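You operate a simulated robot arm through the tools that you are given. There is no shell and no other tool. Be economical: measure what you need, move in short steps, check, and stop when the job is done.

You run a simulated two-armed robot. Do the job below in one go: nothing can be reset, and whatever is moved stays where it is left.

Task
Put the white scoop on the prep table top away on the breakfast bar top. Fetch the white custard pot and stand it on the craft table top. Fetch the grey custard pot and set it in the grey melt tray. Open the washer door, put the grey cloth in the washer drum and shut the door again. Do these in any order. Set down upright: white custard pot.

Only the result counts: the job must be done as asked and must still hold three seconds after the hand-in. Knocking over, shifting, dropping, spilling or breaking anything else fails it. Flat cloth is picked up by pressing the open fingertips on it (5 to 10 N) and closing them slowly along it; thin cloth reads only 2 to 8 mm in the jaws.

Robot
Two 7-joint arms with two-finger parallel grippers on one trunk, on a base that drives. Base frame: it is fixed to the floor where the robot stands at the start and does not move with it; the origin is under the middle of the robot, x ahead of it, y to its left, z up. Readings come in cm, degrees, newtons and seconds.
The left shoulder is at the start at [5, 16.8, 110.7], the right one opposite. With the tool pointing down near the work surface each hand reaches from about 22 to 66 cm from the robot's upright axis, wherever it stands, measured 20 degrees to its own side. Places, roughly: breakfast bar top [110, -400, 90]; craft table top [-90, -370, 70]; grey cloth (12x9x5 cm) [80, -10, 90]; grey custard pot (6x5x11 cm) [90, 30, 90]; melt tray (17x20x5 cm) [-80, 190, 90]; washer door [-50, 220, 50]; washer drum (13x24 cm) [-72, 216, 36]; white custard pot (6x5x11 cm) [90, 20, 90]; white scoop (16x6x5 cm) [50, 20, 90]. Payload 1.57 kg a hand.
The tool frame of a hand sits at the grasp point between the pads (the TCP): z along the fingers, y along the line on which they close. The tips reach 3 cm beyond it. The gripper opens to 8 cm. The fingers are 1.7 cm wide and 1.2 cm thick; the gripper's body (4 by 8.2 cm) begins 8 cm behind the TCP.
Orientation is told as [roll, pitch, yaw] about the base's x, y, z axes, in that order, counted from this pose: with the fingers straight down and closing along the base's y, the tool's x points along the base's -x, its y along +y and its z along -z.

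Tools
- The arms move only by the tool drive_tool. It takes "left_rows", "right_rows" or both (then of equal length, played together; a hand with none holds still); each is one flat list of numbers, 7 for each row, row after row: the shift along the base's x, y, z in units of 25 mm (1.0 is 25 mm), then the turn, a rotation vector about the base's x, y, z in units of 5 degrees (1.0 is 5 degrees), then the opening, from 0 (shut) to 1 (fully open). In form: [tx, ty, tz, wx, wy, wz, jaw, tx, ty, tz, wx, wy, wz, jaw, ...]. A call has 1 to 10 rows; each row shifts and turns the commanded pose from where the row before left it. A call with a number of a shift or a turn outside -1 to 1 is refused whole. Rows are played at 5 a second. More than 5 cm and 8.6 degrees between two rows, or a gripper value outside its range, and nothing of the call is played. Where a pose cannot be reached the arm comes as near as it can. A force on the tool above 40 N (or 10 N above the force at the start of the call, whichever is more), or a blocked arm, ends the call early, and 0.2 s more pass. The fingers move at their own pace (about 4.5 cm/s each) and stop on an object; they squeeze with about 38 N. The grip force told is the motor's: it shows also when the fingers shut on nothing. Time passes only in rows, and 0.2 s behind the last, so rows that do not move let the fingers close. It gives the time, the measured TCP pose, the force on the tool (base axes), the opening and the grip force at its end, in the units of the frame above (readings bear some noise), with the torque about the TCP (base axes, N m) and any sound that the robot's microphone picked up, and new pictures: "pictures" is both (left out), scene, wrist or none (wrist: the cameras of the hands that moved).
- Cameras (640 x 400 px; columns grow to the right, rows downward): "scene" is now at [12.61, 1.21, 131.63]; the picture's right is [0.15, -0.99, 0.00], its down [-0.59, -0.09, -0.80] and it looks along [0.79, 0.12, -0.60] (base axes); focal length 221 px, centre (320, 200). "left" rides on the left gripper at [7.2, 0.7, -12.2] in its tool frame; the picture's right is [-0.09, 1.00, 0.00], its down [-0.84, -0.08, -0.54] and it looks along [-0.54, -0.05, 0.84] (tool axes); focal length 238 px, centre (320, 200). "right" rides on the right gripper at [7.2, -0.7, -12.2] in its tool frame; the picture's right is [0.09, 1.00, 0.00], its down [-0.84, 0.08, -0.54] and it looks along [-0.54, 0.05, 0.84] (tool axes); focal length 238 px, centre (320, 200). There is no depth. A picture from a camera that has moved, and an enlarged one, comes with that camera's place and axes in the base frame and with its lens.
- move_column(by): slides the trunk up (or, below 0, down) by that many cm; the arms and the scene camera ride with it, the base frame stays. It gives what a move gives, with no picture.
- drive_base(legs): drives the robot by 1 to 6 legs, each [ahead, left, turn to the left] in cm, cm and degrees, along the robot's own axes; the way and the turn of a leg run together, so that a leg with both is an arc; at most 150 cm and 180 degrees a leg. The arms and the cameras ride along, it lands a little off, and it stops where it bumps. It gives what a move gives, and a new picture of the scene camera.
- turn_head(pan, tilt): turns the head with the scene camera to pan (to the left, within 80 degrees either way) and tilt (down, from -29 to 69), counted from straight ahead of the robot. It gives what a move gives, and a new picture of the scene camera.
- inspect(camera, box): a new picture of the part [left, top, right, bottom] of that camera's present view, enlarged. No time passes.
- sign_off(): hands the job in; it is judged then, once.

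Go step by step. Nothing tells you exact positions but the pictures and the camera data: compare them with the known pose of the tool, close in by small moves and look again before you grip or let go. The budget is 165 turns and 260 pictures, counting those below and the enlarged ones. Unless the task says otherwise, let go and move clear before handing in, and close with one line.

The tools are called after "Call:" by a JSON object that holds its "name" and its "arguments". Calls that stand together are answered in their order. drive_tool: Moves the arms, as the interface text tells. Its arguments: {"type":"object","properties":{"left_rows":{"type":"array","items":{"type":"number"}},"right_rows":{"type":"array","items":{"type":"number"}},"pictures":{"type":"string","enum":["both","scene","wrist","none"]}},"required":[]} The other tools are called the same way: move_column (by) slides the trunk up or down; drive_base (legs) drives the base; turn_head (pan, tilt) turns the head that bears the scene camera; inspect (camera, box) takes an enlarged picture of a part of a camera's view; sign_off () hands the job in.

At the start:

```text
time: 0.0
left_tcp_pos: [35.32, 29.37, 118.34]
left_tcp_rot: [0.1, 0.0, 0.2]
left_ft_force: [0.2, -0.2, 0.6]
left_torque: [-0.01, 0.0, -0.03]
left_width: 8.02
left_grip_force: 0.1
right_tcp_pos: [39.54, -10.83, 111.77]
right_tcp_rot: [0.1, -0.1, 0.0]
right_ft_force: [-0.3, -0.4, -0.3]
right_torque: [-0.02, 0.0, -0.01]
right_width: 8.02
right_grip_force: 0.0
trunk travel left (down, up): [-27.5, 16.8]
robot x, y, heading: [-0.06, 0.01, -0.2]
head pan, tilt: [8.5, 36.5]
```

scene: 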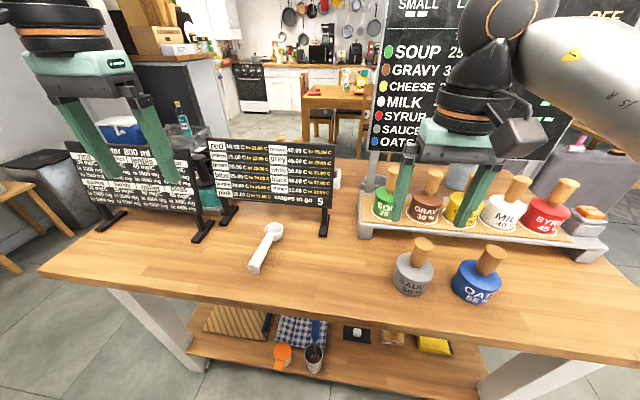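
right: 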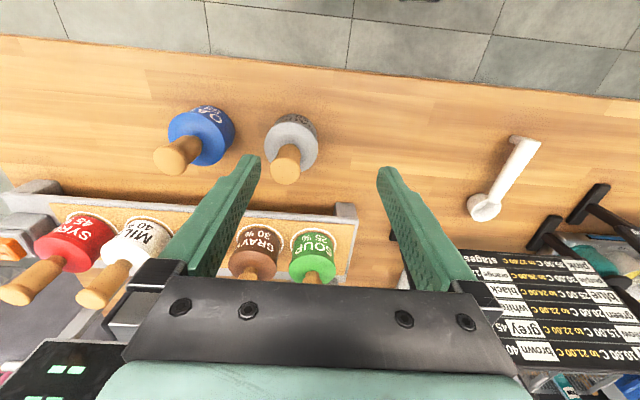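
left: 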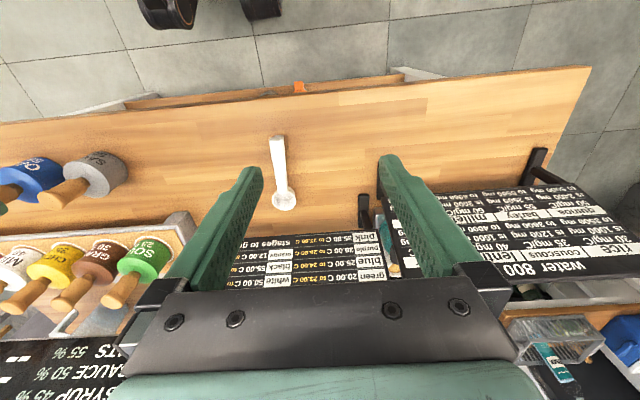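

I see the scoop on the near table at about [42–55, 21], with sign boards behind it. The pots and the cloth are probably behind the boards, so I'll look closer.

Call:
{"name": "inspect", "arguments": {"camera": "scene", "box": [60, 80, 380, 280]}}

Call:
{"name": "turn_head", "arguments": {"pan": 10, "tilt": 15}}

Call:
{"name": "move_column", "arguments": {"by": 16}}

Call:
{"name": "turn_head", "arguments": {"pan": 5, "tilt": 35}}

```text
2.00 times, centred on (220, 180) of scene
camera zoom: at [12.61, 1.21, 131.63], right [0.15, -0.99, 0.0], down [-0.59, -0.09, -0.8], along [0.79, 0.12, -0.6], focal length 442 px, centre (520, 240)
```

zoom: 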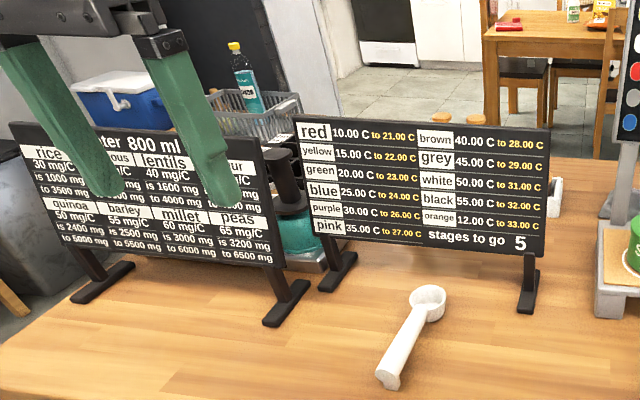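

```text
time: 0.8
left_tcp_pos: [35.44, 29.56, 118.4]
left_tcp_rot: [-0.1, 0.0, 0.1]
left_ft_force: [0.5, 0.2, 0.6]
left_torque: [0.01, 0.0, -0.01]
left_width: 7.98
left_grip_force: 0.0
right_tcp_pos: [39.52, -10.78, 111.77]
right_tcp_rot: [0.1, 0.0, -0.1]
right_ft_force: [0.0, 0.9, 0.9]
right_torque: [0.02, -0.02, 0.01]
right_width: 8.0
right_grip_force: 0.0
trunk travel left (down, up): [-27.5, 16.8]
robot x, y, heading: [0.33, 0.11, -0.0]
head pan, tilt: [10.0, 15.0]
camera scene: at [13.19, 1.54, 135.06], right [0.17, -0.98, 0.0], down [-0.26, -0.05, -0.97], along [0.95, 0.17, -0.26], focal length 221 px, centre (320, 200)
```

scene: 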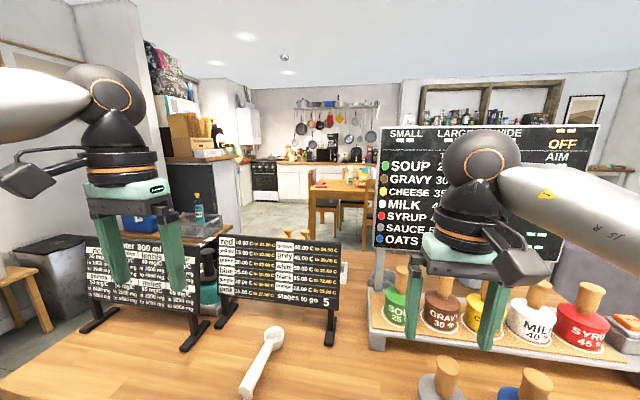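

```text
time: 2.7
left_tcp_pos: [35.36, 29.49, 134.43]
left_tcp_rot: [0.0, 0.0, 0.1]
left_ft_force: [-0.7, 0.0, -0.2]
left_torque: [0.02, 0.0, -0.01]
left_width: 8.02
left_grip_force: 0.1
right_tcp_pos: [39.63, -10.78, 127.65]
right_tcp_rot: [-0.1, 0.0, 0.2]
right_ft_force: [0.0, 1.0, 0.6]
right_torque: [0.01, -0.02, 0.01]
right_width: 8.02
right_grip_force: 0.0
trunk travel left (down, up): [-43.5, 0.8]
robot x, y, heading: [-0.08, -0.09, -0.1]
head pan, tilt: [10.0, 15.0]
```

```text
time: 3.5
left_tcp_pos: [35.34, 29.47, 134.31]
left_tcp_rot: [0.0, 0.0, 0.1]
left_ft_force: [-0.4, -0.8, 0.3]
left_torque: [0.01, 0.0, -0.03]
left_width: 8.0
left_grip_force: 0.0
right_tcp_pos: [39.63, -10.95, 127.78]
right_tcp_rot: [0.0, 0.0, 0.1]
right_ft_force: [0.5, -0.1, 0.4]
right_torque: [-0.02, 0.0, -0.04]
right_width: 8.03
right_grip_force: 0.0
trunk travel left (down, up): [-43.5, 0.8]
robot x, y, heading: [0.41, -0.07, -0.3]
head pan, tilt: [5.0, 35.0]
camera scene: at [12.76, 0.69, 147.87], right [0.09, -1.0, 0.0], down [-0.57, -0.05, -0.82], along [0.82, 0.07, -0.57], focal length 221 px, centre (320, 200)
```

scene: 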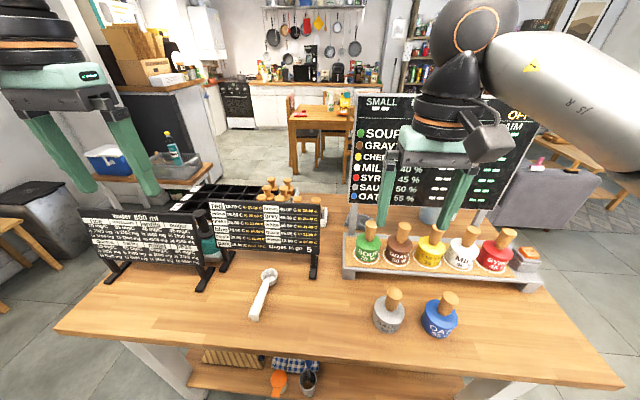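

The pots seem to stand behind the right board, and the cloth is not visible yet. I'll zoom in there.

Call:
{"name": "inspect", "arguments": {"camera": "scene", "box": [190, 150, 350, 250]}}

Call:
{"name": "inspect", "arguments": {"camera": "scene", "box": [330, 170, 570, 320]}}

```text
4.00 times, centred on (270, 200) of scene
camera zoom: at [12.76, 0.69, 147.87], right [0.09, -1.0, 0.0], down [-0.57, -0.05, -0.82], along [0.82, 0.07, -0.57], focal length 884 px, centre (520, 200)
```

zoom: 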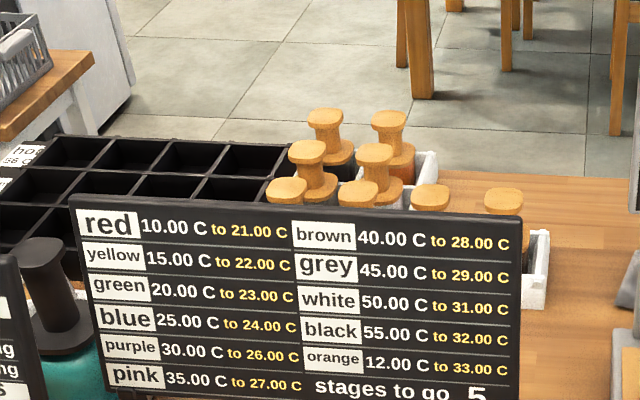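

```text
2.67 times, centred on (450, 245) of scene
camera zoom: at [12.76, 0.69, 147.87], right [0.09, -1.0, 0.0], down [-0.57, -0.05, -0.82], along [0.82, 0.07, -0.57], focal length 590 px, centre (-27, 80)
```

zoom: 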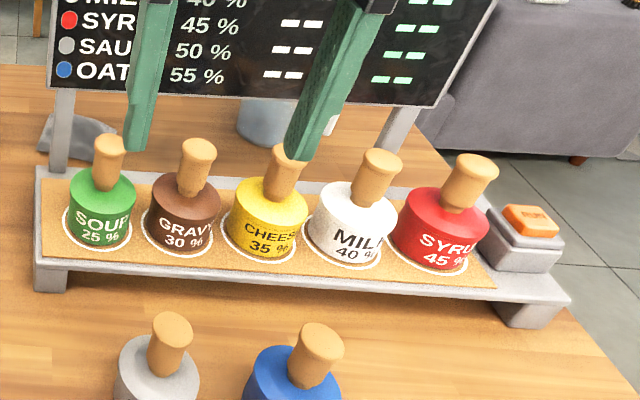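

The pots stand behind the right board, and the grey cloth is behind the menu board. I'll look round the room to plan routes.

Call:
{"name": "turn_head", "arguments": {"pan": 75, "tilt": 25}}

Call:
{"name": "turn_head", "arguments": {"pan": -75, "tilt": 25}}

Call:
{"name": "turn_head", "arguments": {"pan": -25, "tilt": 25}}

```text
time: 4.9
left_tcp_pos: [35.33, 29.45, 134.41]
left_tcp_rot: [0.0, 0.0, 0.1]
left_ft_force: [-0.1, 0.3, -0.7]
left_torque: [0.01, 0.0, 0.01]
left_width: 8.0
left_grip_force: 0.0
right_tcp_pos: [39.69, -10.79, 127.67]
right_tcp_rot: [0.0, 0.0, 0.0]
right_ft_force: [-0.1, -0.3, 0.2]
right_torque: [-0.03, 0.03, 0.03]
right_width: 7.98
right_grip_force: 0.1
trunk travel left (down, up): [-43.5, 0.8]
robot x, y, heading: [-0.27, 0.03, 0.0]
head pan, tilt: [75.0, 25.0]
camera scene: at [6.38, 8.82, 149.44], right [0.97, -0.26, 0.0], down [-0.11, -0.41, -0.91], along [0.24, 0.88, -0.42], focal length 221 px, centre (320, 200)
```

scene: 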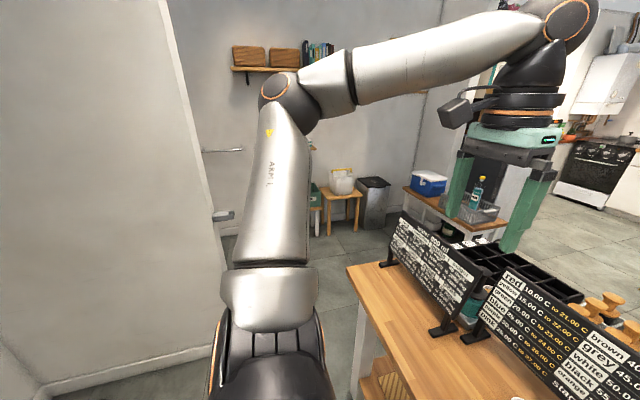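

```text
time: 7.3
left_tcp_pos: [35.22, 29.48, 134.44]
left_tcp_rot: [0.1, 0.0, 0.1]
left_ft_force: [-0.1, -0.1, 0.0]
left_torque: [0.02, -0.02, -0.01]
left_width: 8.03
left_grip_force: 0.0
right_tcp_pos: [39.6, -10.91, 127.73]
right_tcp_rot: [0.0, -0.1, -0.1]
right_ft_force: [0.0, 0.2, 0.7]
right_torque: [-0.01, -0.02, 0.03]
right_width: 7.99
right_grip_force: 0.1
trunk travel left (down, up): [-43.5, 0.8]
robot x, y, heading: [-0.09, -0.18, 0.1]
head pan, tilt: [-75.0, 25.0]
camera scene: at [6.38, -8.98, 149.44], right [-0.97, -0.26, 0.0], down [-0.11, 0.41, -0.91], along [0.23, -0.88, -0.42], focal length 221 px, centre (320, 200)
```

scene: 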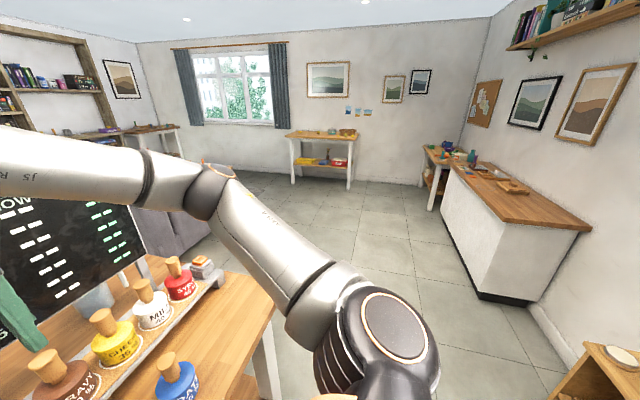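

```text
time: 8.4
left_tcp_pos: [35.32, 29.49, 134.39]
left_tcp_rot: [0.0, 0.0, 0.1]
left_ft_force: [0.0, 0.8, -0.9]
left_torque: [-0.02, 0.0, -0.02]
left_width: 7.99
left_grip_force: 0.0
right_tcp_pos: [39.68, -10.8, 127.7]
right_tcp_rot: [0.0, 0.0, 0.1]
right_ft_force: [0.4, -0.2, -0.2]
right_torque: [-0.03, -0.01, 0.01]
right_width: 8.01
right_grip_force: 0.1
trunk travel left (down, up): [-43.5, 0.8]
robot x, y, heading: [-0.18, 0.29, -0.1]
head pan, tilt: [-25.0, 25.0]
camera scene: at [12.34, -3.98, 149.44], right [-0.42, -0.91, 0.0], down [-0.38, 0.18, -0.91], along [0.82, -0.38, -0.42], focal length 221 px, centre (320, 200)
```

scene: 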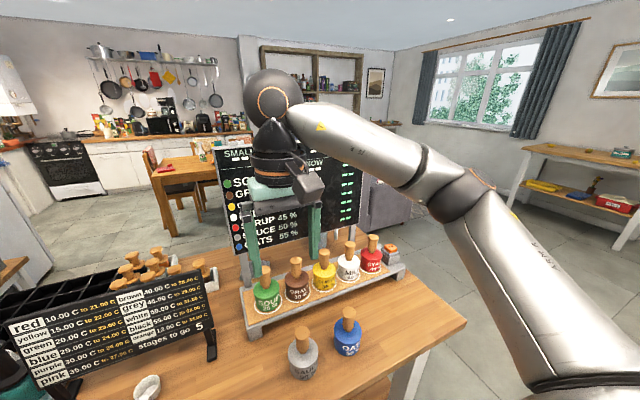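

The breakfast bar is the window table, the craft table is the low one in the corner, and the washer is behind a wall on my left. I'll take the scoop with the left hand first.

Call:
{"name": "move_column", "arguments": {"by": -16}}

Call:
{"name": "turn_head", "arguments": {"pan": 15, "tilt": 45}}

Call:
{"name": "drive_tool", "arguments": {"left_rows": [0.43, -0.31, -0.85, 0, 0, 0, 1, 0.43, -0.31, -0.85, 0, 0, 0, 1, 0.43, -0.31, -0.85, 0, 0, 0, 1, 0.43, -0.31, -0.85, 0, 0, 0, 1, 0.43, -0.31, -0.85, 0, 0, 0, 1, 0.43, -0.31, -0.85, 0, 0, 0, 1, 0.43, -0.31, -0.85, 0, 0, 0, 1, 0.43, -0.31, -0.85, 0, 0, 0, 1, 0.43, -0.31, -0.85, 0, 0, 0, 1, 0.43, -0.31, -0.85, 0, 0, 0, 1], "pictures": "both"}}

```text
time: 10.3
left_tcp_pos: [35.32, 29.43, 118.49]
left_tcp_rot: [0.0, 0.0, 0.2]
left_ft_force: [-0.1, -0.2, 0.1]
left_torque: [-0.01, 0.0, 0.0]
left_width: 7.99
left_grip_force: 0.1
right_tcp_pos: [39.67, -11.0, 111.64]
right_tcp_rot: [0.0, -0.1, -0.1]
right_ft_force: [0.3, 1.1, -0.2]
right_torque: [0.01, 0.0, -0.02]
right_width: 8.02
right_grip_force: 0.0
trunk travel left (down, up): [-27.5, 16.8]
robot x, y, heading: [0.35, -0.1, -0.2]
head pan, tilt: [-25.0, 25.0]
```

```text
time: 11.3
left_tcp_pos: [35.29, 29.49, 118.3]
left_tcp_rot: [0.0, 0.0, 0.1]
left_ft_force: [0.2, -0.8, 0.0]
left_torque: [0.0, 0.02, 0.03]
left_width: 7.98
left_grip_force: 0.1
right_tcp_pos: [39.6, -10.81, 111.86]
right_tcp_rot: [0.0, 0.0, 0.0]
right_ft_force: [-0.4, 0.5, -0.8]
right_torque: [0.03, 0.08, 0.0]
right_width: 8.01
right_grip_force: 0.0
trunk travel left (down, up): [-27.5, 16.8]
robot x, y, heading: [-0.06, -0.23, -0.2]
head pan, tilt: [15.0, 45.0]
camera scene: at [11.85, 2.02, 130.39], right [0.26, -0.97, 0.0], down [-0.68, -0.18, -0.71], along [0.68, 0.18, -0.71], focal length 221 px, centre (320, 200)
```

scene: 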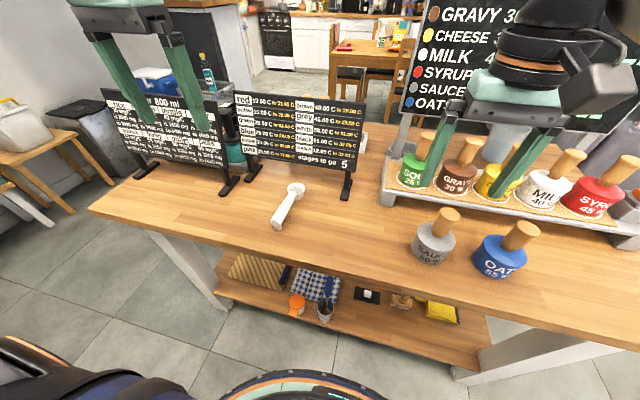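

```text
time: 13.6
left_tcp_pos: [46.12, 21.71, 97.09]
left_tcp_rot: [-0.1, -0.1, 0.0]
left_ft_force: [-0.6, -0.1, -0.2]
left_torque: [0.01, -0.03, 0.0]
left_width: 7.99
left_grip_force: 0.0
right_tcp_pos: [39.65, -10.81, 111.67]
right_tcp_rot: [0.0, 0.0, 0.1]
right_ft_force: [-1.0, -0.2, 0.8]
right_torque: [0.03, 0.05, 0.02]
right_width: 8.0
right_grip_force: 0.1
trunk travel left (down, up): [-27.5, 16.8]
robot x, y, heading: [0.31, -0.04, -0.2]
head pan, tilt: [15.0, 45.0]
camera scene: at [11.88, 2.03, 130.38], right [0.26, -0.97, 0.0], down [-0.68, -0.18, -0.71], along [0.68, 0.18, -0.71], focal length 221 px, centre (320, 200)
camera left: at [38.94, 22.27, 109.41], right [0.09, 1.0, 0.0], down [0.84, -0.08, 0.54], along [0.54, -0.05, -0.84], focal length 238 px, centre (320, 200)
```

scene: 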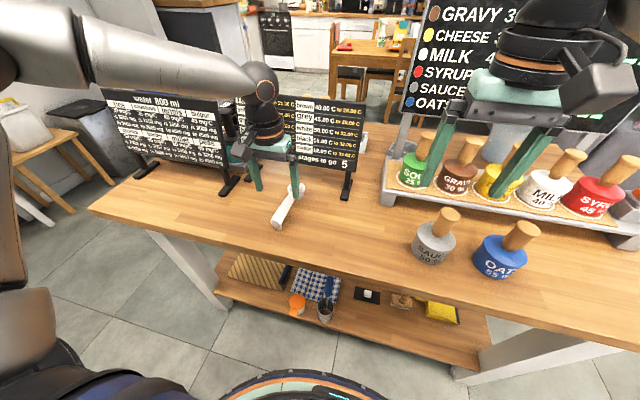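
left: 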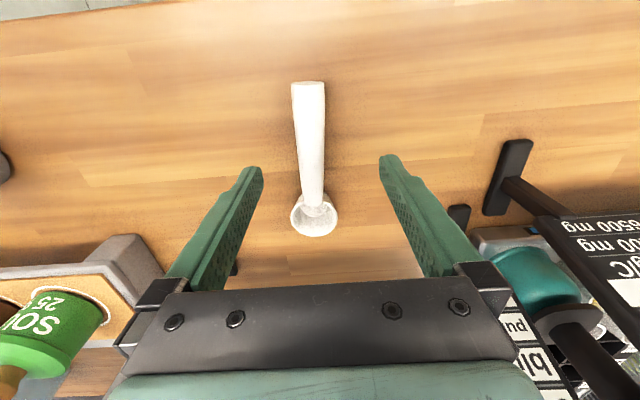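

The handle lies about 1 cm to the right of the hand. I'll shift over it and descend.

Call:
{"name": "drive_tool", "arguments": {"left_rows": [0.2, -0.36, -0.5, 0, 0, 0, 1, 0.2, 0, -1, 0, 0, 0, 1, 0, 0, -0.8, 0, 0, 0, 1, 0, 0, -0.5, 0, 0, 0, 1, 0, 0, 0, 0, 0, 0, 1], "pictures": "wrist"}}

```text
time: 14.8
left_tcp_pos: [47.1, 20.77, 90.12]
left_tcp_rot: [0.0, -0.1, 0.1]
left_ft_force: [0.8, -0.5, -0.2]
left_torque: [0.02, 0.02, -0.03]
left_width: 7.99
left_grip_force: 0.1
right_tcp_pos: [39.74, -10.85, 111.74]
right_tcp_rot: [0.0, 0.0, 0.0]
right_ft_force: [0.6, -0.1, 0.0]
right_torque: [-0.02, 0.0, 0.0]
right_width: 8.0
right_grip_force: 0.0
trunk travel left (down, up): [-27.5, 16.8]
robot x, y, heading: [-0.16, 0.25, -0.1]
head pan, tilt: [15.0, 45.0]
camera left: at [39.92, 21.42, 102.4], right [0.09, 1.0, 0.0], down [0.84, -0.08, 0.54], along [0.54, -0.05, -0.84], focal length 238 px, centre (320, 200)
```

left: 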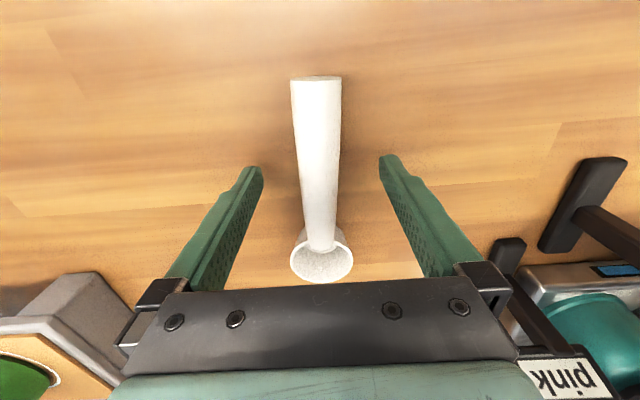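

The handle is centred between the fingers. I'll go slightly lower and close.

Call:
{"name": "drive_tool", "arguments": {"left_rows": [0, 0, -0.25, 0, 0, 0, 1, 0, 0, 0, 0, 0, 0, 0, 0, 0, 0, 0, 0, 0, 0, 0, 0, 0, 0, 0, 0, 0, 0, 0, 0, 0, 0, 0, 0, 0, 0, 0, 0, 0, 0, 0, 0, 0, 0.6, 0, 0, 0, 0, 0, 0, 0.8, 0, 0, 0, 0, 0, 0, 0.8, 0, 0, 0, 0], "pictures": "both"}}

```text
time: 16.8
left_tcp_pos: [47.21, 20.8, 95.09]
left_tcp_rot: [0.0, 0.0, 0.2]
left_ft_force: [0.0, 0.4, -0.7]
left_torque: [0.03, -0.03, 0.01]
left_width: 2.38
left_grip_force: 36.0
right_tcp_pos: [39.51, -10.95, 111.78]
right_tcp_rot: [0.1, 0.0, 0.0]
right_ft_force: [-0.5, -0.3, 0.6]
right_torque: [-0.04, -0.03, -0.01]
right_width: 8.01
right_grip_force: 0.1
trunk travel left (down, up): [-27.5, 16.8]
robot x, y, heading: [-0.1, 0.29, -0.2]
head pan, tilt: [15.0, 45.0]
camera scene: at [11.83, 2.02, 130.39], right [0.26, -0.97, 0.0], down [-0.68, -0.18, -0.71], along [0.68, 0.18, -0.71], focal length 221 px, centre (320, 200)
camera left: at [39.96, 21.41, 107.31], right [0.09, 1.0, 0.0], down [0.84, -0.08, 0.54], along [0.54, -0.05, -0.84], focal length 238 px, centre (320, 200)
```

scene: 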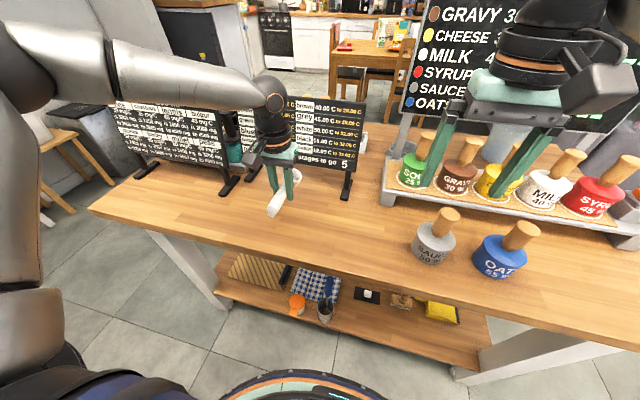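
left: 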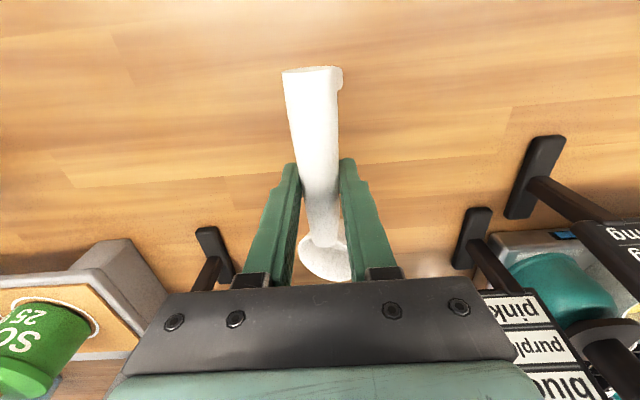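

The scoop is held. I'll tuck the left hand in, raise the trunk, back off and drive right to see the way round the table.

Call:
{"name": "drive_tool", "arguments": {"left_rows": [-0.3, 0, 1, 0, 0, 0, 0, -0.6, 0, 1, 0, 0, 0, 0, -0.8, 0.2, 1, 0, 0, 0, 0, -1, 0.4, 1, 0, 0, 0, 0, -1, 0.5, 1, 0, 0, 0, 0, -1, 0.5, 1, 0, 0, 0, 0, -1, 0, 1, 0, 0, 0, 0], "right_rows": [-0.5, -0.3, 0.2, 0, 0, 0, 1, -0.5, -0.3, 0.2, 0, 0, 0, 1, -0.5, -0.3, 0.2, 0, 0, 0, 1, -0.5, -0.3, 0.2, 0, 0, 0, 1, -0.5, -0.3, 0.2, 0, 0, 0, 1, -0.5, -0.3, 0.2, 0, 0, 0, 1, 0, 0, 0, 0, 0, 0, 1], "pictures": "none"}}

Call:
{"name": "turn_head", "arguments": {"pan": -10, "tilt": 25}}

Call:
{"name": "drive_base", "arguments": {"legs": [[-12, 0, 0], [0, -100, 0]]}}

```text
time: 18.4
left_tcp_pos: [32.74, 24.78, 112.6]
left_tcp_rot: [0.0, 0.0, 0.1]
left_ft_force: [0.1, 0.4, -0.4]
left_torque: [0.0, -0.02, 0.02]
left_width: 2.35
left_grip_force: 35.9
right_tcp_pos: [32.04, -15.43, 114.8]
right_tcp_rot: [0.0, 0.0, 0.0]
right_ft_force: [0.6, -0.6, -0.3]
right_torque: [0.04, -0.01, 0.01]
right_width: 7.99
right_grip_force: 0.1
trunk travel left (down, up): [-27.5, 16.8]
robot x, y, heading: [0.12, -0.17, -0.1]
head pan, tilt: [15.0, 45.0]
```

```text
time: 19.2
left_tcp_pos: [32.83, 24.8, 112.65]
left_tcp_rot: [0.0, 0.0, 0.0]
left_ft_force: [0.1, 1.8, -0.9]
left_torque: [0.0, 0.02, 0.0]
left_width: 2.38
left_grip_force: 35.9
right_tcp_pos: [32.11, -15.29, 114.73]
right_tcp_rot: [0.0, 0.0, -0.1]
right_ft_force: [0.3, -0.7, 0.2]
right_torque: [-0.03, -0.02, 0.0]
right_width: 8.0
right_grip_force: 0.1
trunk travel left (down, up): [-27.5, 16.8]
robot x, y, heading: [0.44, -0.15, -0.2]
head pan, tilt: [-10.0, 25.0]
camera scene: at [13.07, -1.67, 133.44], right [-0.17, -0.98, 0.0], down [-0.42, 0.07, -0.91], along [0.89, -0.16, -0.42], focal length 221 px, centre (320, 200)
```

scene: 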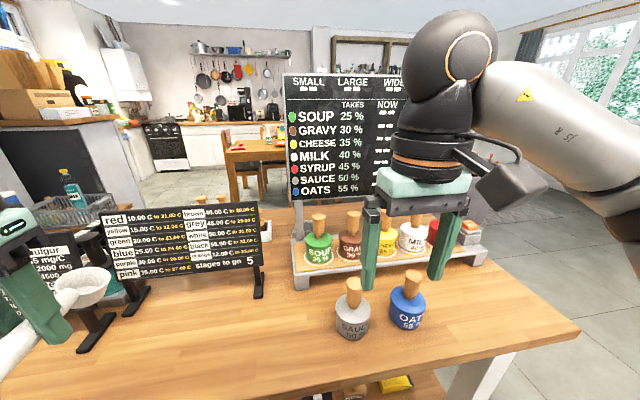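

```text
time: 25.3
left_tcp_pos: [20.6, -75.29, 112.52]
left_tcp_rot: [-0.1, 0.1, -0.3]
left_ft_force: [0.1, 0.2, -0.4]
left_torque: [0.01, -0.02, -0.01]
left_width: 2.37
left_grip_force: 35.7
right_tcp_pos: [19.64, -115.44, 114.68]
right_tcp_rot: [0.0, 0.0, -0.3]
right_ft_force: [0.7, 0.1, 0.4]
right_torque: [-0.02, 0.01, 0.01]
right_width: 8.02
right_grip_force: 0.0
trunk travel left (down, up): [-27.5, 16.8]
robot x, y, heading: [-12.27, -99.62, -0.2]
head pan, tilt: [-10.0, 25.0]
camera scene: at [0.71, -101.66, 133.44], right [-0.18, -0.98, 0.0], down [-0.42, 0.08, -0.91], along [0.89, -0.16, -0.42], focal length 221 px, centre (320, 200)
```

scene: 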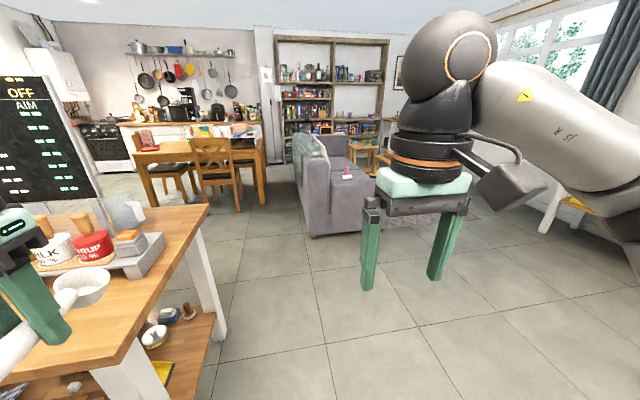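

The way round the right end is clear: the table's far edge is at x≈100 and the sofa starts at x≈194. I'll drive round to the far side and face the table.

Call:
{"name": "drive_base", "arguments": {"legs": [[80, 0, 0], [82, 0, 0], [0, 105, 0], [5, 0, 0], [0, 0, 180]]}}

Call:
{"name": "turn_head", "arguments": {"pan": 0, "tilt": 40}}

```text
time: 46.5
left_tcp_pos: [122.7, -21.73, 112.54]
left_tcp_rot: [-0.1, 0.0, -178.7]
left_ft_force: [0.6, 0.1, -0.1]
left_torque: [0.0, -0.01, -0.03]
left_width: 2.36
left_grip_force: 35.4
right_tcp_pos: [122.69, 18.32, 114.67]
right_tcp_rot: [0.0, 0.0, -178.9]
right_ft_force: [-0.3, -0.3, 0.5]
right_torque: [-0.01, 0.04, -0.03]
right_width: 8.0
right_grip_force: 0.0
trunk travel left (down, up): [-27.5, 16.8]
robot x, y, heading: [155.11, 4.0, -178.9]
head pan, tilt: [-10.0, 25.0]
camera scene: at [141.97, 4.93, 133.44], right [0.15, 0.99, 0.0], down [0.42, -0.07, -0.91], along [-0.9, 0.14, -0.42], focal length 221 px, centre (320, 200)
```

scene: 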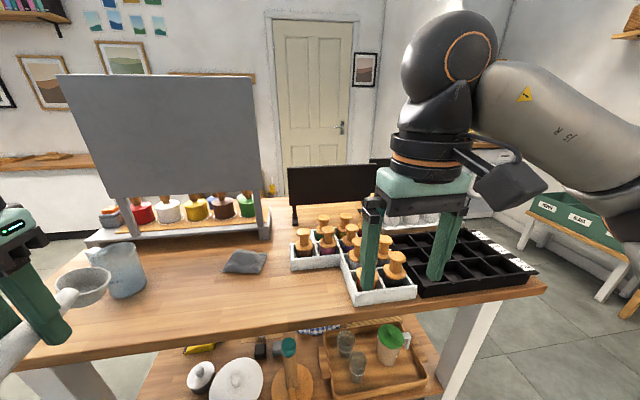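

```text
time: 47.2
left_tcp_pos: [122.8, -21.79, 112.59]
left_tcp_rot: [0.1, -0.1, -178.8]
left_ft_force: [0.1, -0.7, -0.4]
left_torque: [0.05, -0.04, -0.02]
left_width: 2.35
left_grip_force: 35.6
right_tcp_pos: [122.7, 18.22, 114.68]
right_tcp_rot: [-0.1, 0.0, -178.8]
right_ft_force: [-0.5, 0.7, -0.3]
right_torque: [-0.01, -0.02, -0.01]
right_width: 7.99
right_grip_force: 0.1
trunk travel left (down, up): [-27.5, 16.8]
robot x, y, heading: [154.64, 3.56, -178.9]
head pan, tilt: [0.0, 40.0]
camera scene: at [142.57, 3.35, 131.12], right [-0.02, 1.0, 0.0], down [0.64, 0.01, -0.77], along [-0.77, -0.01, -0.64], focal length 221 px, centre (320, 200)
```

scene: 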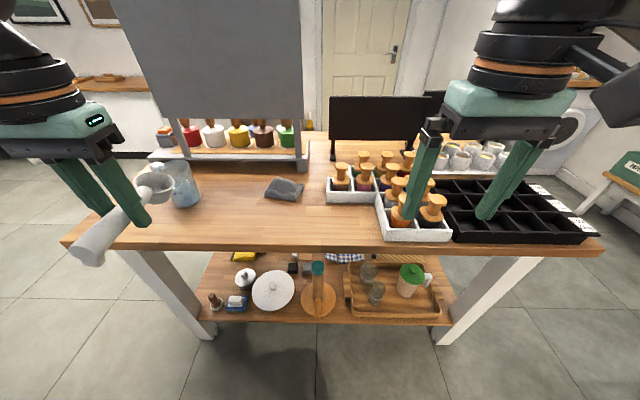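

Many wooden-handled pots stand in white L-shaped trays and the hand hides some. I'll lift the right hand away and zoom in.

Call:
{"name": "drive_tool", "arguments": {"right_rows": [0, 1, 1, 0, 0, 0, 1, 0, 1, 1, 0, 0, 0, 1, 0, 1, 1, 0, 0, 0, 1, 0, 1, 1, 0, 0, 0, 1, 0, 1, 1, 0, 0, 0, 1, 0, 1, 1, 0, 0, 0, 1], "pictures": "none"}}

Call:
{"name": "inspect", "arguments": {"camera": "scene", "box": [310, 130, 470, 250]}}

Call:
{"name": "inspect", "arguments": {"camera": "scene", "box": [410, 110, 610, 250]}}

```text
time: 48.6
left_tcp_pos: [122.84, -21.83, 112.58]
left_tcp_rot: [0.0, 0.0, -178.9]
left_ft_force: [0.4, 0.1, -0.1]
left_torque: [0.0, 0.01, 0.0]
left_width: 2.36
left_grip_force: 35.8
right_tcp_pos: [120.3, 32.0, 127.62]
right_tcp_rot: [-0.1, -0.1, -178.8]
right_ft_force: [0.1, -0.3, -0.6]
right_torque: [0.0, 0.02, 0.03]
right_width: 8.01
right_grip_force: 0.0
right hand out of reach, approached as far as the arm can: row 5, 6
trunk travel left (down, up): [-27.5, 16.8]
robot x, y, heading: [155.33, 3.66, -179.0]
head pan, tilt: [0.0, 40.0]
```

```text
3.33 times, centred on (390, 190) of scene
camera zoom: at [142.57, 3.33, 131.11], right [-0.02, 1.0, 0.0], down [0.64, 0.01, -0.77], along [-0.77, -0.02, -0.64], focal length 737 px, centre (87, 233)
```

zoom: 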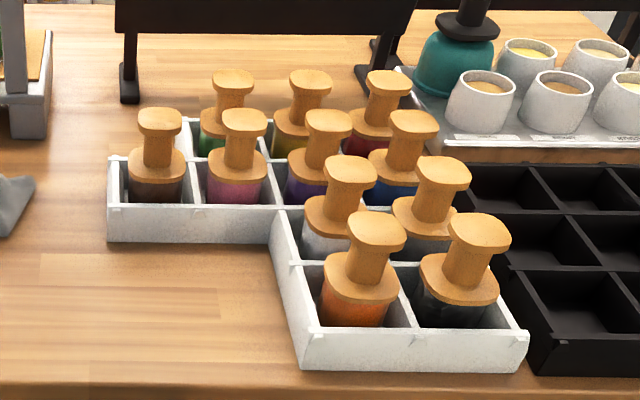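

```text
2.86 times, centred on (510, 180) of scene
camera zoom: at [142.57, 3.33, 131.11], right [-0.02, 1.0, 0.0], down [0.64, 0.01, -0.77], along [-0.77, -0.02, -0.64], focal length 632 px, centre (-223, 257)
```

zoom: 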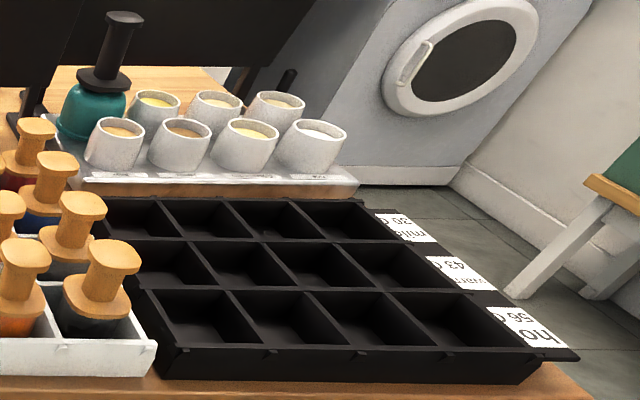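

Third row from the far side should be white (left, about [93, 23]) and grey (right, about [93, 31]). I'll drive up to the table and check from the wrist camera.

Call:
{"name": "drive_base", "arguments": {"legs": [[20, 0, 0]]}}

Call:
{"name": "drive_tool", "arguments": {"right_rows": [-0.5, -0.9, -0.5, 0, 0, 0, 0.8, -0.5, -0.9, -0.5, 0, 0, 0, 0.8, -0.5, -0.9, -0.5, 0, 0, 0, 0.8, -0.5, -0.9, -0.5, 0, 0, 0, 0.8], "pictures": "both"}}

```text
time: 50.2
left_tcp_pos: [102.81, -22.11, 112.48]
left_tcp_rot: [0.1, 0.0, -178.8]
left_ft_force: [0.6, -0.4, -1.1]
left_torque: [-0.04, -0.01, 0.03]
left_width: 2.36
left_grip_force: 35.8
right_tcp_pos: [100.51, 31.82, 127.43]
right_tcp_rot: [-0.1, 0.0, -178.9]
right_ft_force: [-0.5, 0.7, 1.1]
right_torque: [-0.01, 0.0, 0.02]
right_width: 7.99
right_grip_force: 0.1
trunk travel left (down, up): [-27.5, 16.8]
robot x, y, heading: [135.12, 3.34, -179.0]
head pan, tilt: [0.0, 40.0]
camera scene: at [122.64, 2.97, 131.1], right [-0.02, 1.0, 0.0], down [0.64, 0.01, -0.77], along [-0.77, -0.01, -0.64], focal length 221 px, centre (320, 200)
```

scene: 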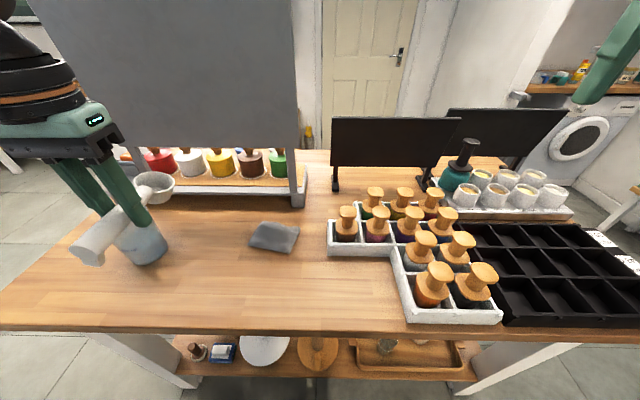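

```text
time: 51.2
left_tcp_pos: [102.89, -22.06, 112.54]
left_tcp_rot: [0.1, 0.1, -178.9]
left_ft_force: [0.3, 0.8, -0.6]
left_torque: [0.0, -0.02, -0.01]
left_width: 2.36
left_grip_force: 35.7
right_tcp_pos: [95.48, 22.68, 122.58]
right_tcp_rot: [0.0, 0.0, -179.0]
right_ft_force: [-0.6, 0.1, 0.1]
right_torque: [0.01, -0.01, -0.02]
right_width: 6.4
right_grip_force: 0.0
trunk travel left (down, up): [-27.5, 16.8]
robot x, y, heading: [135.22, 3.64, -178.6]
head pan, tilt: [0.0, 40.0]
camera scene: at [122.66, 2.95, 131.11], right [-0.02, 1.0, 0.0], down [0.64, 0.01, -0.77], along [-0.77, -0.01, -0.64], focal length 221 px, centre (320, 200)
camera right: at [102.63, 23.51, 134.76], right [0.11, -0.99, 0.0], down [-0.84, -0.09, 0.54], along [-0.54, -0.06, -0.84], focal length 238 px, centre (320, 200)
```

scene: 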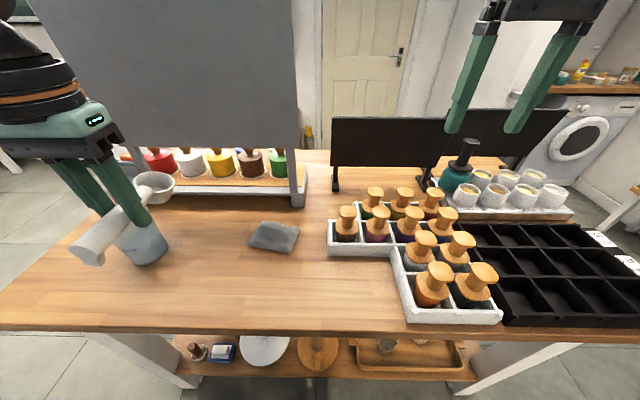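
right: 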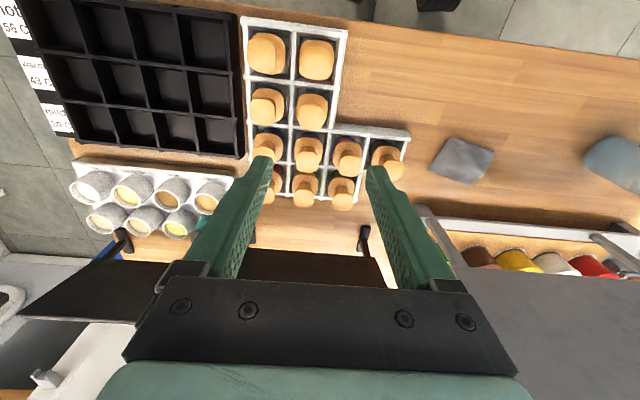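

I'll zoom in on the bodies to confirm which pot is white and which is grey.

Call:
{"name": "inspect", "arguments": {"camera": "scene", "box": [320, 180, 512, 300]}}

Call:
{"name": "inspect", "arguments": {"camera": "right", "box": [230, 10, 420, 210]}}

```text
3.33 times, centred on (416, 240) of scene
camera zoom: at [122.66, 2.95, 131.11], right [-0.02, 1.0, 0.0], down [0.64, 0.01, -0.77], along [-0.77, -0.01, -0.64], focal length 737 px, centre (0, 67)
```

zoom: 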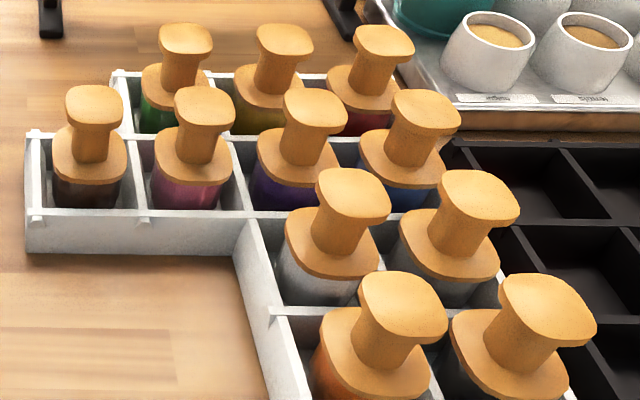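

```text
2.00 times, centred on (325, 110) of right
camera zoom: at [102.63, 23.51, 134.76], right [0.11, -0.99, 0.0], down [-0.84, -0.09, 0.54], along [-0.54, -0.06, -0.84], focal length 477 px, centre (310, 380)
```

zoom: 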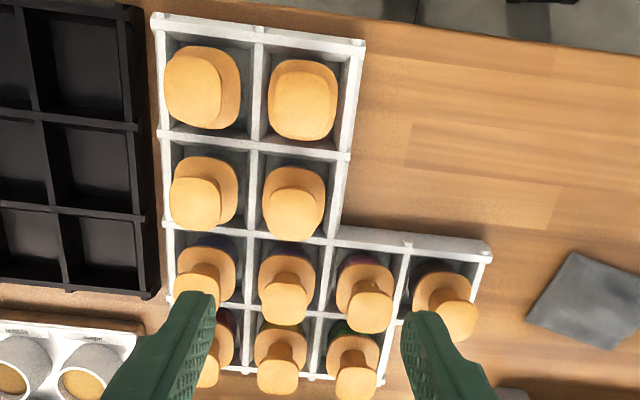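

Call:
{"name": "inspect", "arguments": {"camera": "scene", "box": [396, 236, 476, 286]}}

```text
8.00 times, centred on (436, 261) of scene
camera zoom: at [122.66, 2.95, 131.11], right [-0.02, 1.0, 0.0], down [0.64, 0.01, -0.77], along [-0.77, -0.01, -0.64], focal length 1768 px, centre (-608, -288)
```

zoom: 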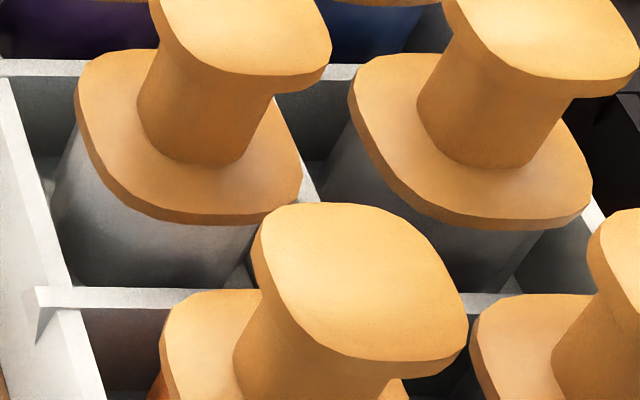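

Left is white and right is grey, at about [94.5, 23.6] and [94.5, 31]. I'll lower the right hand over the white one, stop above it and look.

Call:
{"name": "drive_tool", "arguments": {"right_rows": [-0.1, 0.1, -1, 0, 0, 0, 0.8, -0.1, 0.1, -1, 0, 0, 0, 0.8, -0.1, 0.1, -1, 0, 0, 0, 0.8, -0.1, 0.1, -1, 0, 0, 0, 0.8, 0, 0, -1, 0, 0, 0, 0.8, 0, 0, -1, 0, 0, 0, 0.8, 0, 0, -1, 0, 0, 0, 0.8], "pictures": "both"}}

```text
time: 52.8
left_tcp_pos: [102.91, -22.16, 112.7]
left_tcp_rot: [0.1, 0.0, -178.8]
left_ft_force: [0.9, 1.1, 1.4]
left_torque: [0.02, -0.03, -0.01]
left_width: 2.39
left_grip_force: 35.1
right_tcp_pos: [94.53, 23.74, 105.11]
right_tcp_rot: [-0.1, -0.2, -179.0]
right_ft_force: [-0.2, 0.1, 0.1]
right_torque: [-0.04, 0.0, 0.01]
right_width: 6.38
right_grip_force: 0.0
trunk travel left (down, up): [-27.5, 16.8]
robot x, y, heading: [135.21, 3.04, -178.8]
head pan, tilt: [0.0, 40.0]
camera scene: at [122.69, 2.99, 131.11], right [-0.02, 1.0, 0.0], down [0.64, 0.01, -0.77], along [-0.77, -0.01, -0.64], focal length 221 px, centre (320, 200)
camera right: at [101.76, 24.52, 117.2], right [0.11, -0.99, 0.0], down [-0.83, -0.09, 0.54], along [-0.54, -0.06, -0.84], focal length 238 px, centre (320, 200)
```

scene: 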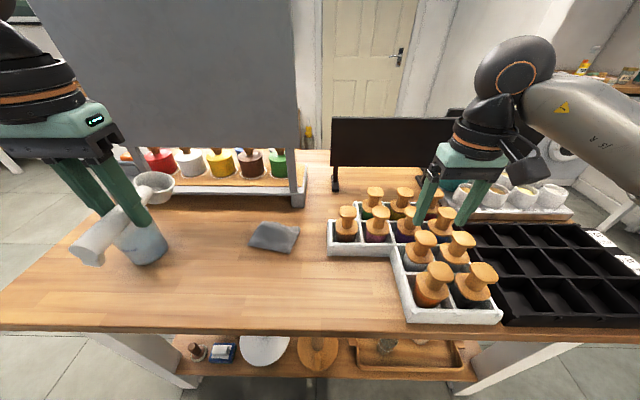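
right: 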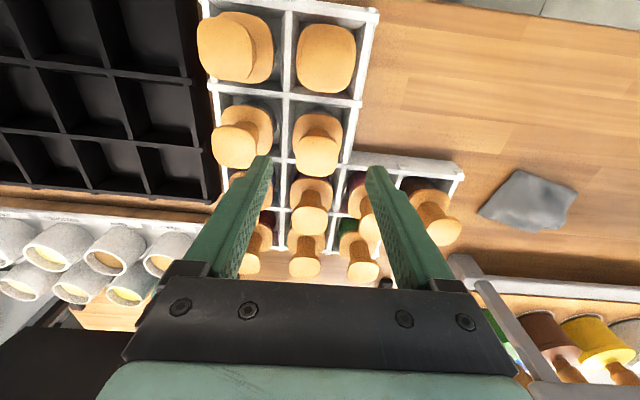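

The knob is about 1 cm further on. I'll adjust and descend around it.

Call:
{"name": "drive_tool", "arguments": {"right_rows": [-0.4, 0.08, -0.4, 0, 0, 0, 0.8, 0, 0, -0.8, 0, 0, 0, 0.8, 0, 0, -0.8, 0, 0, 0, 0.8, 0, 0, -0.8, 0, 0, 0, 0.8, 0, 0, 0, 0, 0, 0, 0.8], "pictures": "both"}}

Call:
{"name": "inspect", "arguments": {"camera": "scene", "box": [340, 170, 532, 290]}}

```text
time: 54.0
left_tcp_pos: [102.91, -22.03, 112.62]
left_tcp_rot: [0.0, 0.0, -178.8]
left_ft_force: [-0.2, 0.3, -0.8]
left_torque: [-0.01, -0.02, 0.01]
left_width: 2.37
left_grip_force: 36.0
right_tcp_pos: [93.55, 23.75, 98.05]
right_tcp_rot: [0.0, 0.0, -178.9]
right_ft_force: [-0.2, 0.0, 0.8]
right_torque: [0.02, -0.01, 0.0]
right_width: 6.4
right_grip_force: 0.0
trunk travel left (down, up): [-27.5, 16.8]
robot x, y, heading: [134.94, 3.32, -178.9]
head pan, tilt: [0.0, 40.0]
camera scene: at [122.71, 2.97, 131.11], right [-0.02, 1.0, 0.0], down [0.64, 0.01, -0.77], along [-0.77, -0.01, -0.64], focal length 221 px, centre (320, 200)
camera right: at [100.71, 24.64, 110.23], right [0.11, -0.99, 0.0], down [-0.83, -0.09, 0.54], along [-0.54, -0.06, -0.84], focal length 238 px, centre (320, 200)
```

scene: 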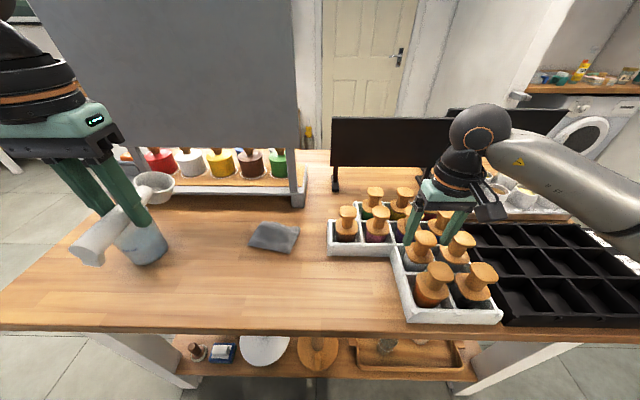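
right: 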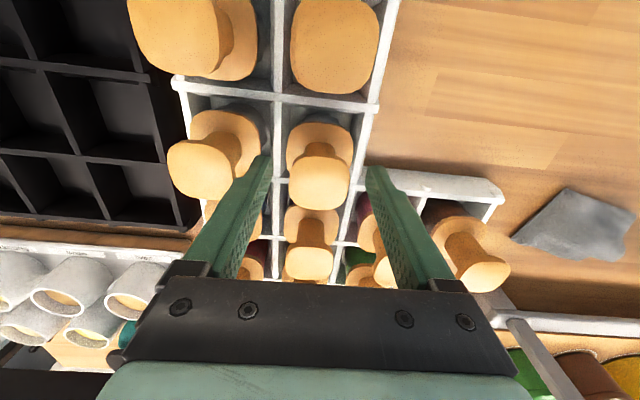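

```text
3.33 times, centred on (436, 230) of scene
camera zoom: at [122.71, 2.97, 131.11], right [-0.02, 1.0, 0.0], down [0.64, 0.01, -0.77], along [-0.77, -0.01, -0.64], focal length 737 px, centre (-67, 100)
```

zoom: 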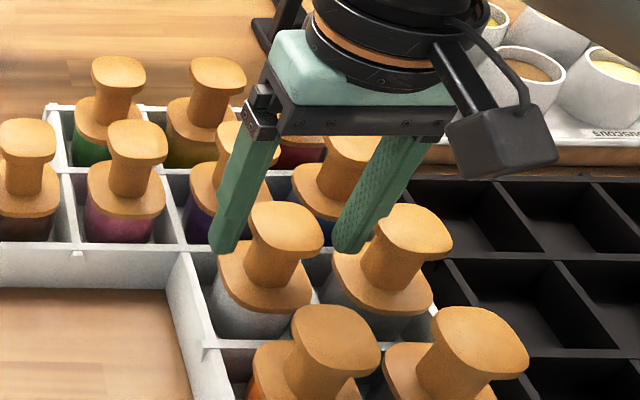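

The knob is centred between the fingers. I'll go 1 cm lower, grip and lift gently.

Call:
{"name": "drive_tool", "arguments": {"right_rows": [0, 0, -0.4, 0, 0, 0, 0.8, 0, 0, 0, 0, 0, 0, 0, 0, 0, 0, 0, 0, 0, 0, 0, 0, 0, 0, 0, 0, 0, 0, 0, 0, 0, 0, 0, 0, 0, 0, 0.4, 0, 0, 0, 0, 0, 0, 0.6, 0, 0, 0, 0], "pictures": "both"}}

```text
time: 55.6
left_tcp_pos: [102.84, -22.23, 112.58]
left_tcp_rot: [0.0, -0.2, -178.8]
left_ft_force: [-0.8, -0.8, -1.3]
left_torque: [-0.01, -0.01, 0.0]
left_width: 2.4
left_grip_force: 36.1
right_tcp_pos: [93.48, 23.85, 99.61]
right_tcp_rot: [0.0, 0.0, -178.9]
right_ft_force: [-0.2, 0.0, -0.7]
right_torque: [0.0, -0.04, 0.01]
right_width: 3.82
right_grip_force: 38.2
trunk travel left (down, up): [-27.5, 16.8]
robot x, y, heading: [134.87, 3.74, -179.0]
head pan, tilt: [0.0, 40.0]
camera scene: at [122.7, 2.97, 131.11], right [-0.02, 1.0, 0.0], down [0.64, 0.01, -0.77], along [-0.77, -0.01, -0.64], focal length 221 px, centre (320, 200)
camera right: at [100.73, 24.75, 111.76], right [0.11, -0.99, 0.0], down [-0.83, -0.09, 0.54], along [-0.54, -0.06, -0.84], focal length 238 px, centre (320, 200)
```

scene: 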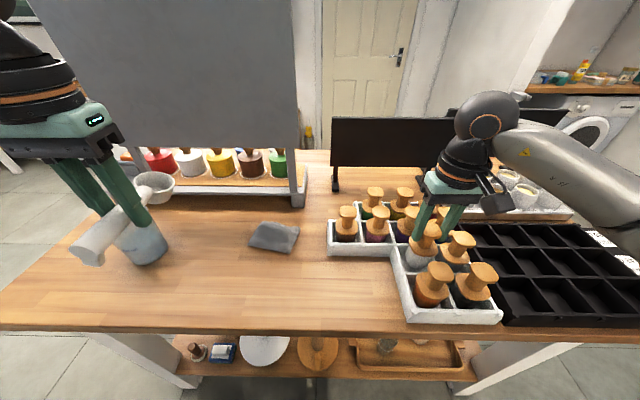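
right: 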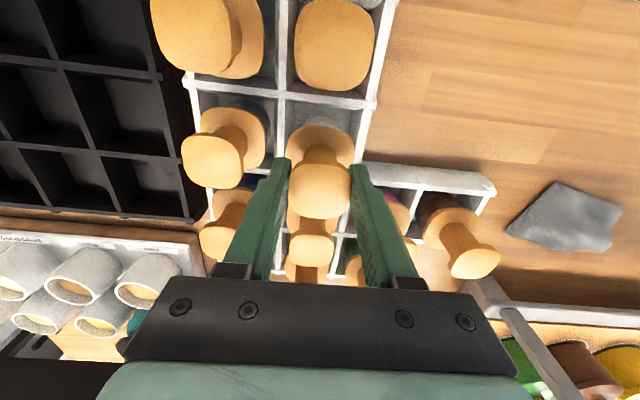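

Call:
{"name": "drive_tool", "arguments": {"right_rows": [0, 0, 1, 0, 0, 0, 0, 0, 0, 1, 0, 0, 0, 0, 0, 0, 1, 0, 0, 0, 0, 0, 0, 1, 0, 0, 0, 0, 0, 0, 1, 0, 0, 0, 0, 0.5, 0, 1, 0, 0, 0, 0, 0.5, 0, 1, 0, 0, 0, 0], "pictures": "scene"}}

Call:
{"name": "inspect", "arguments": {"camera": "scene", "box": [350, 90, 558, 320]}}

```text
time: 57.2
left_tcp_pos: [102.87, -22.21, 112.61]
left_tcp_rot: [0.1, -0.2, -178.7]
left_ft_force: [-0.3, 0.1, -0.1]
left_torque: [-0.01, 0.02, -0.02]
left_width: 2.35
left_grip_force: 35.7
right_tcp_pos: [96.0, 23.94, 116.98]
right_tcp_rot: [0.0, -0.2, -178.8]
right_ft_force: [0.4, -0.5, -1.6]
right_torque: [0.01, 0.0, 0.01]
right_width: 3.79
right_grip_force: 38.2
trunk travel left (down, up): [-27.5, 16.8]
robot x, y, heading: [135.1, 3.49, -178.8]
head pan, tilt: [0.0, 40.0]
camera scene: at [122.74, 2.96, 131.11], right [-0.02, 1.0, 0.0], down [0.64, 0.01, -0.77], along [-0.77, -0.01, -0.64], focal length 221 px, centre (320, 200)
```

scene: 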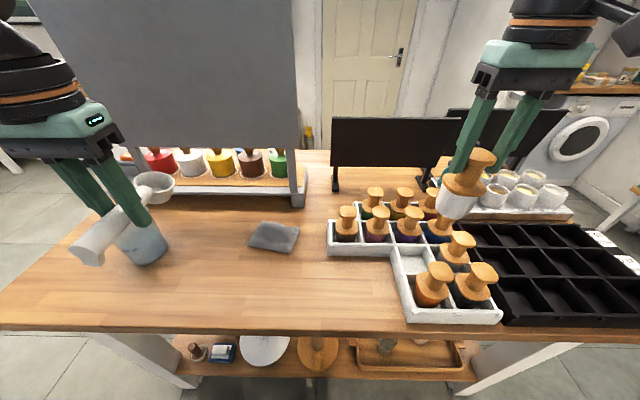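

```text
1.74 times, centred on (454, 205) of scene
camera zoom: at [122.74, 2.96, 131.11], right [-0.02, 1.0, 0.0], down [0.64, 0.01, -0.77], along [-0.77, -0.01, -0.64], focal length 384 px, centre (87, 191)
```

zoom: 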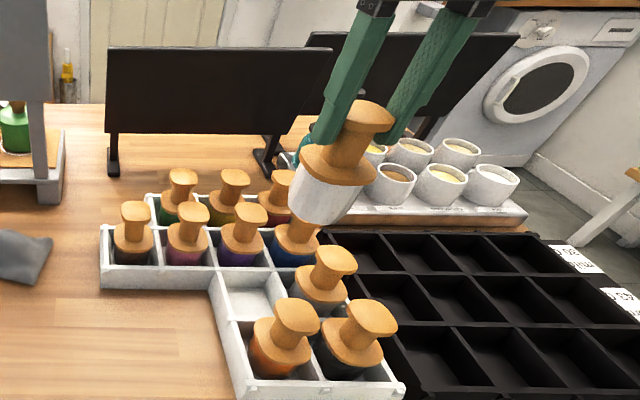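

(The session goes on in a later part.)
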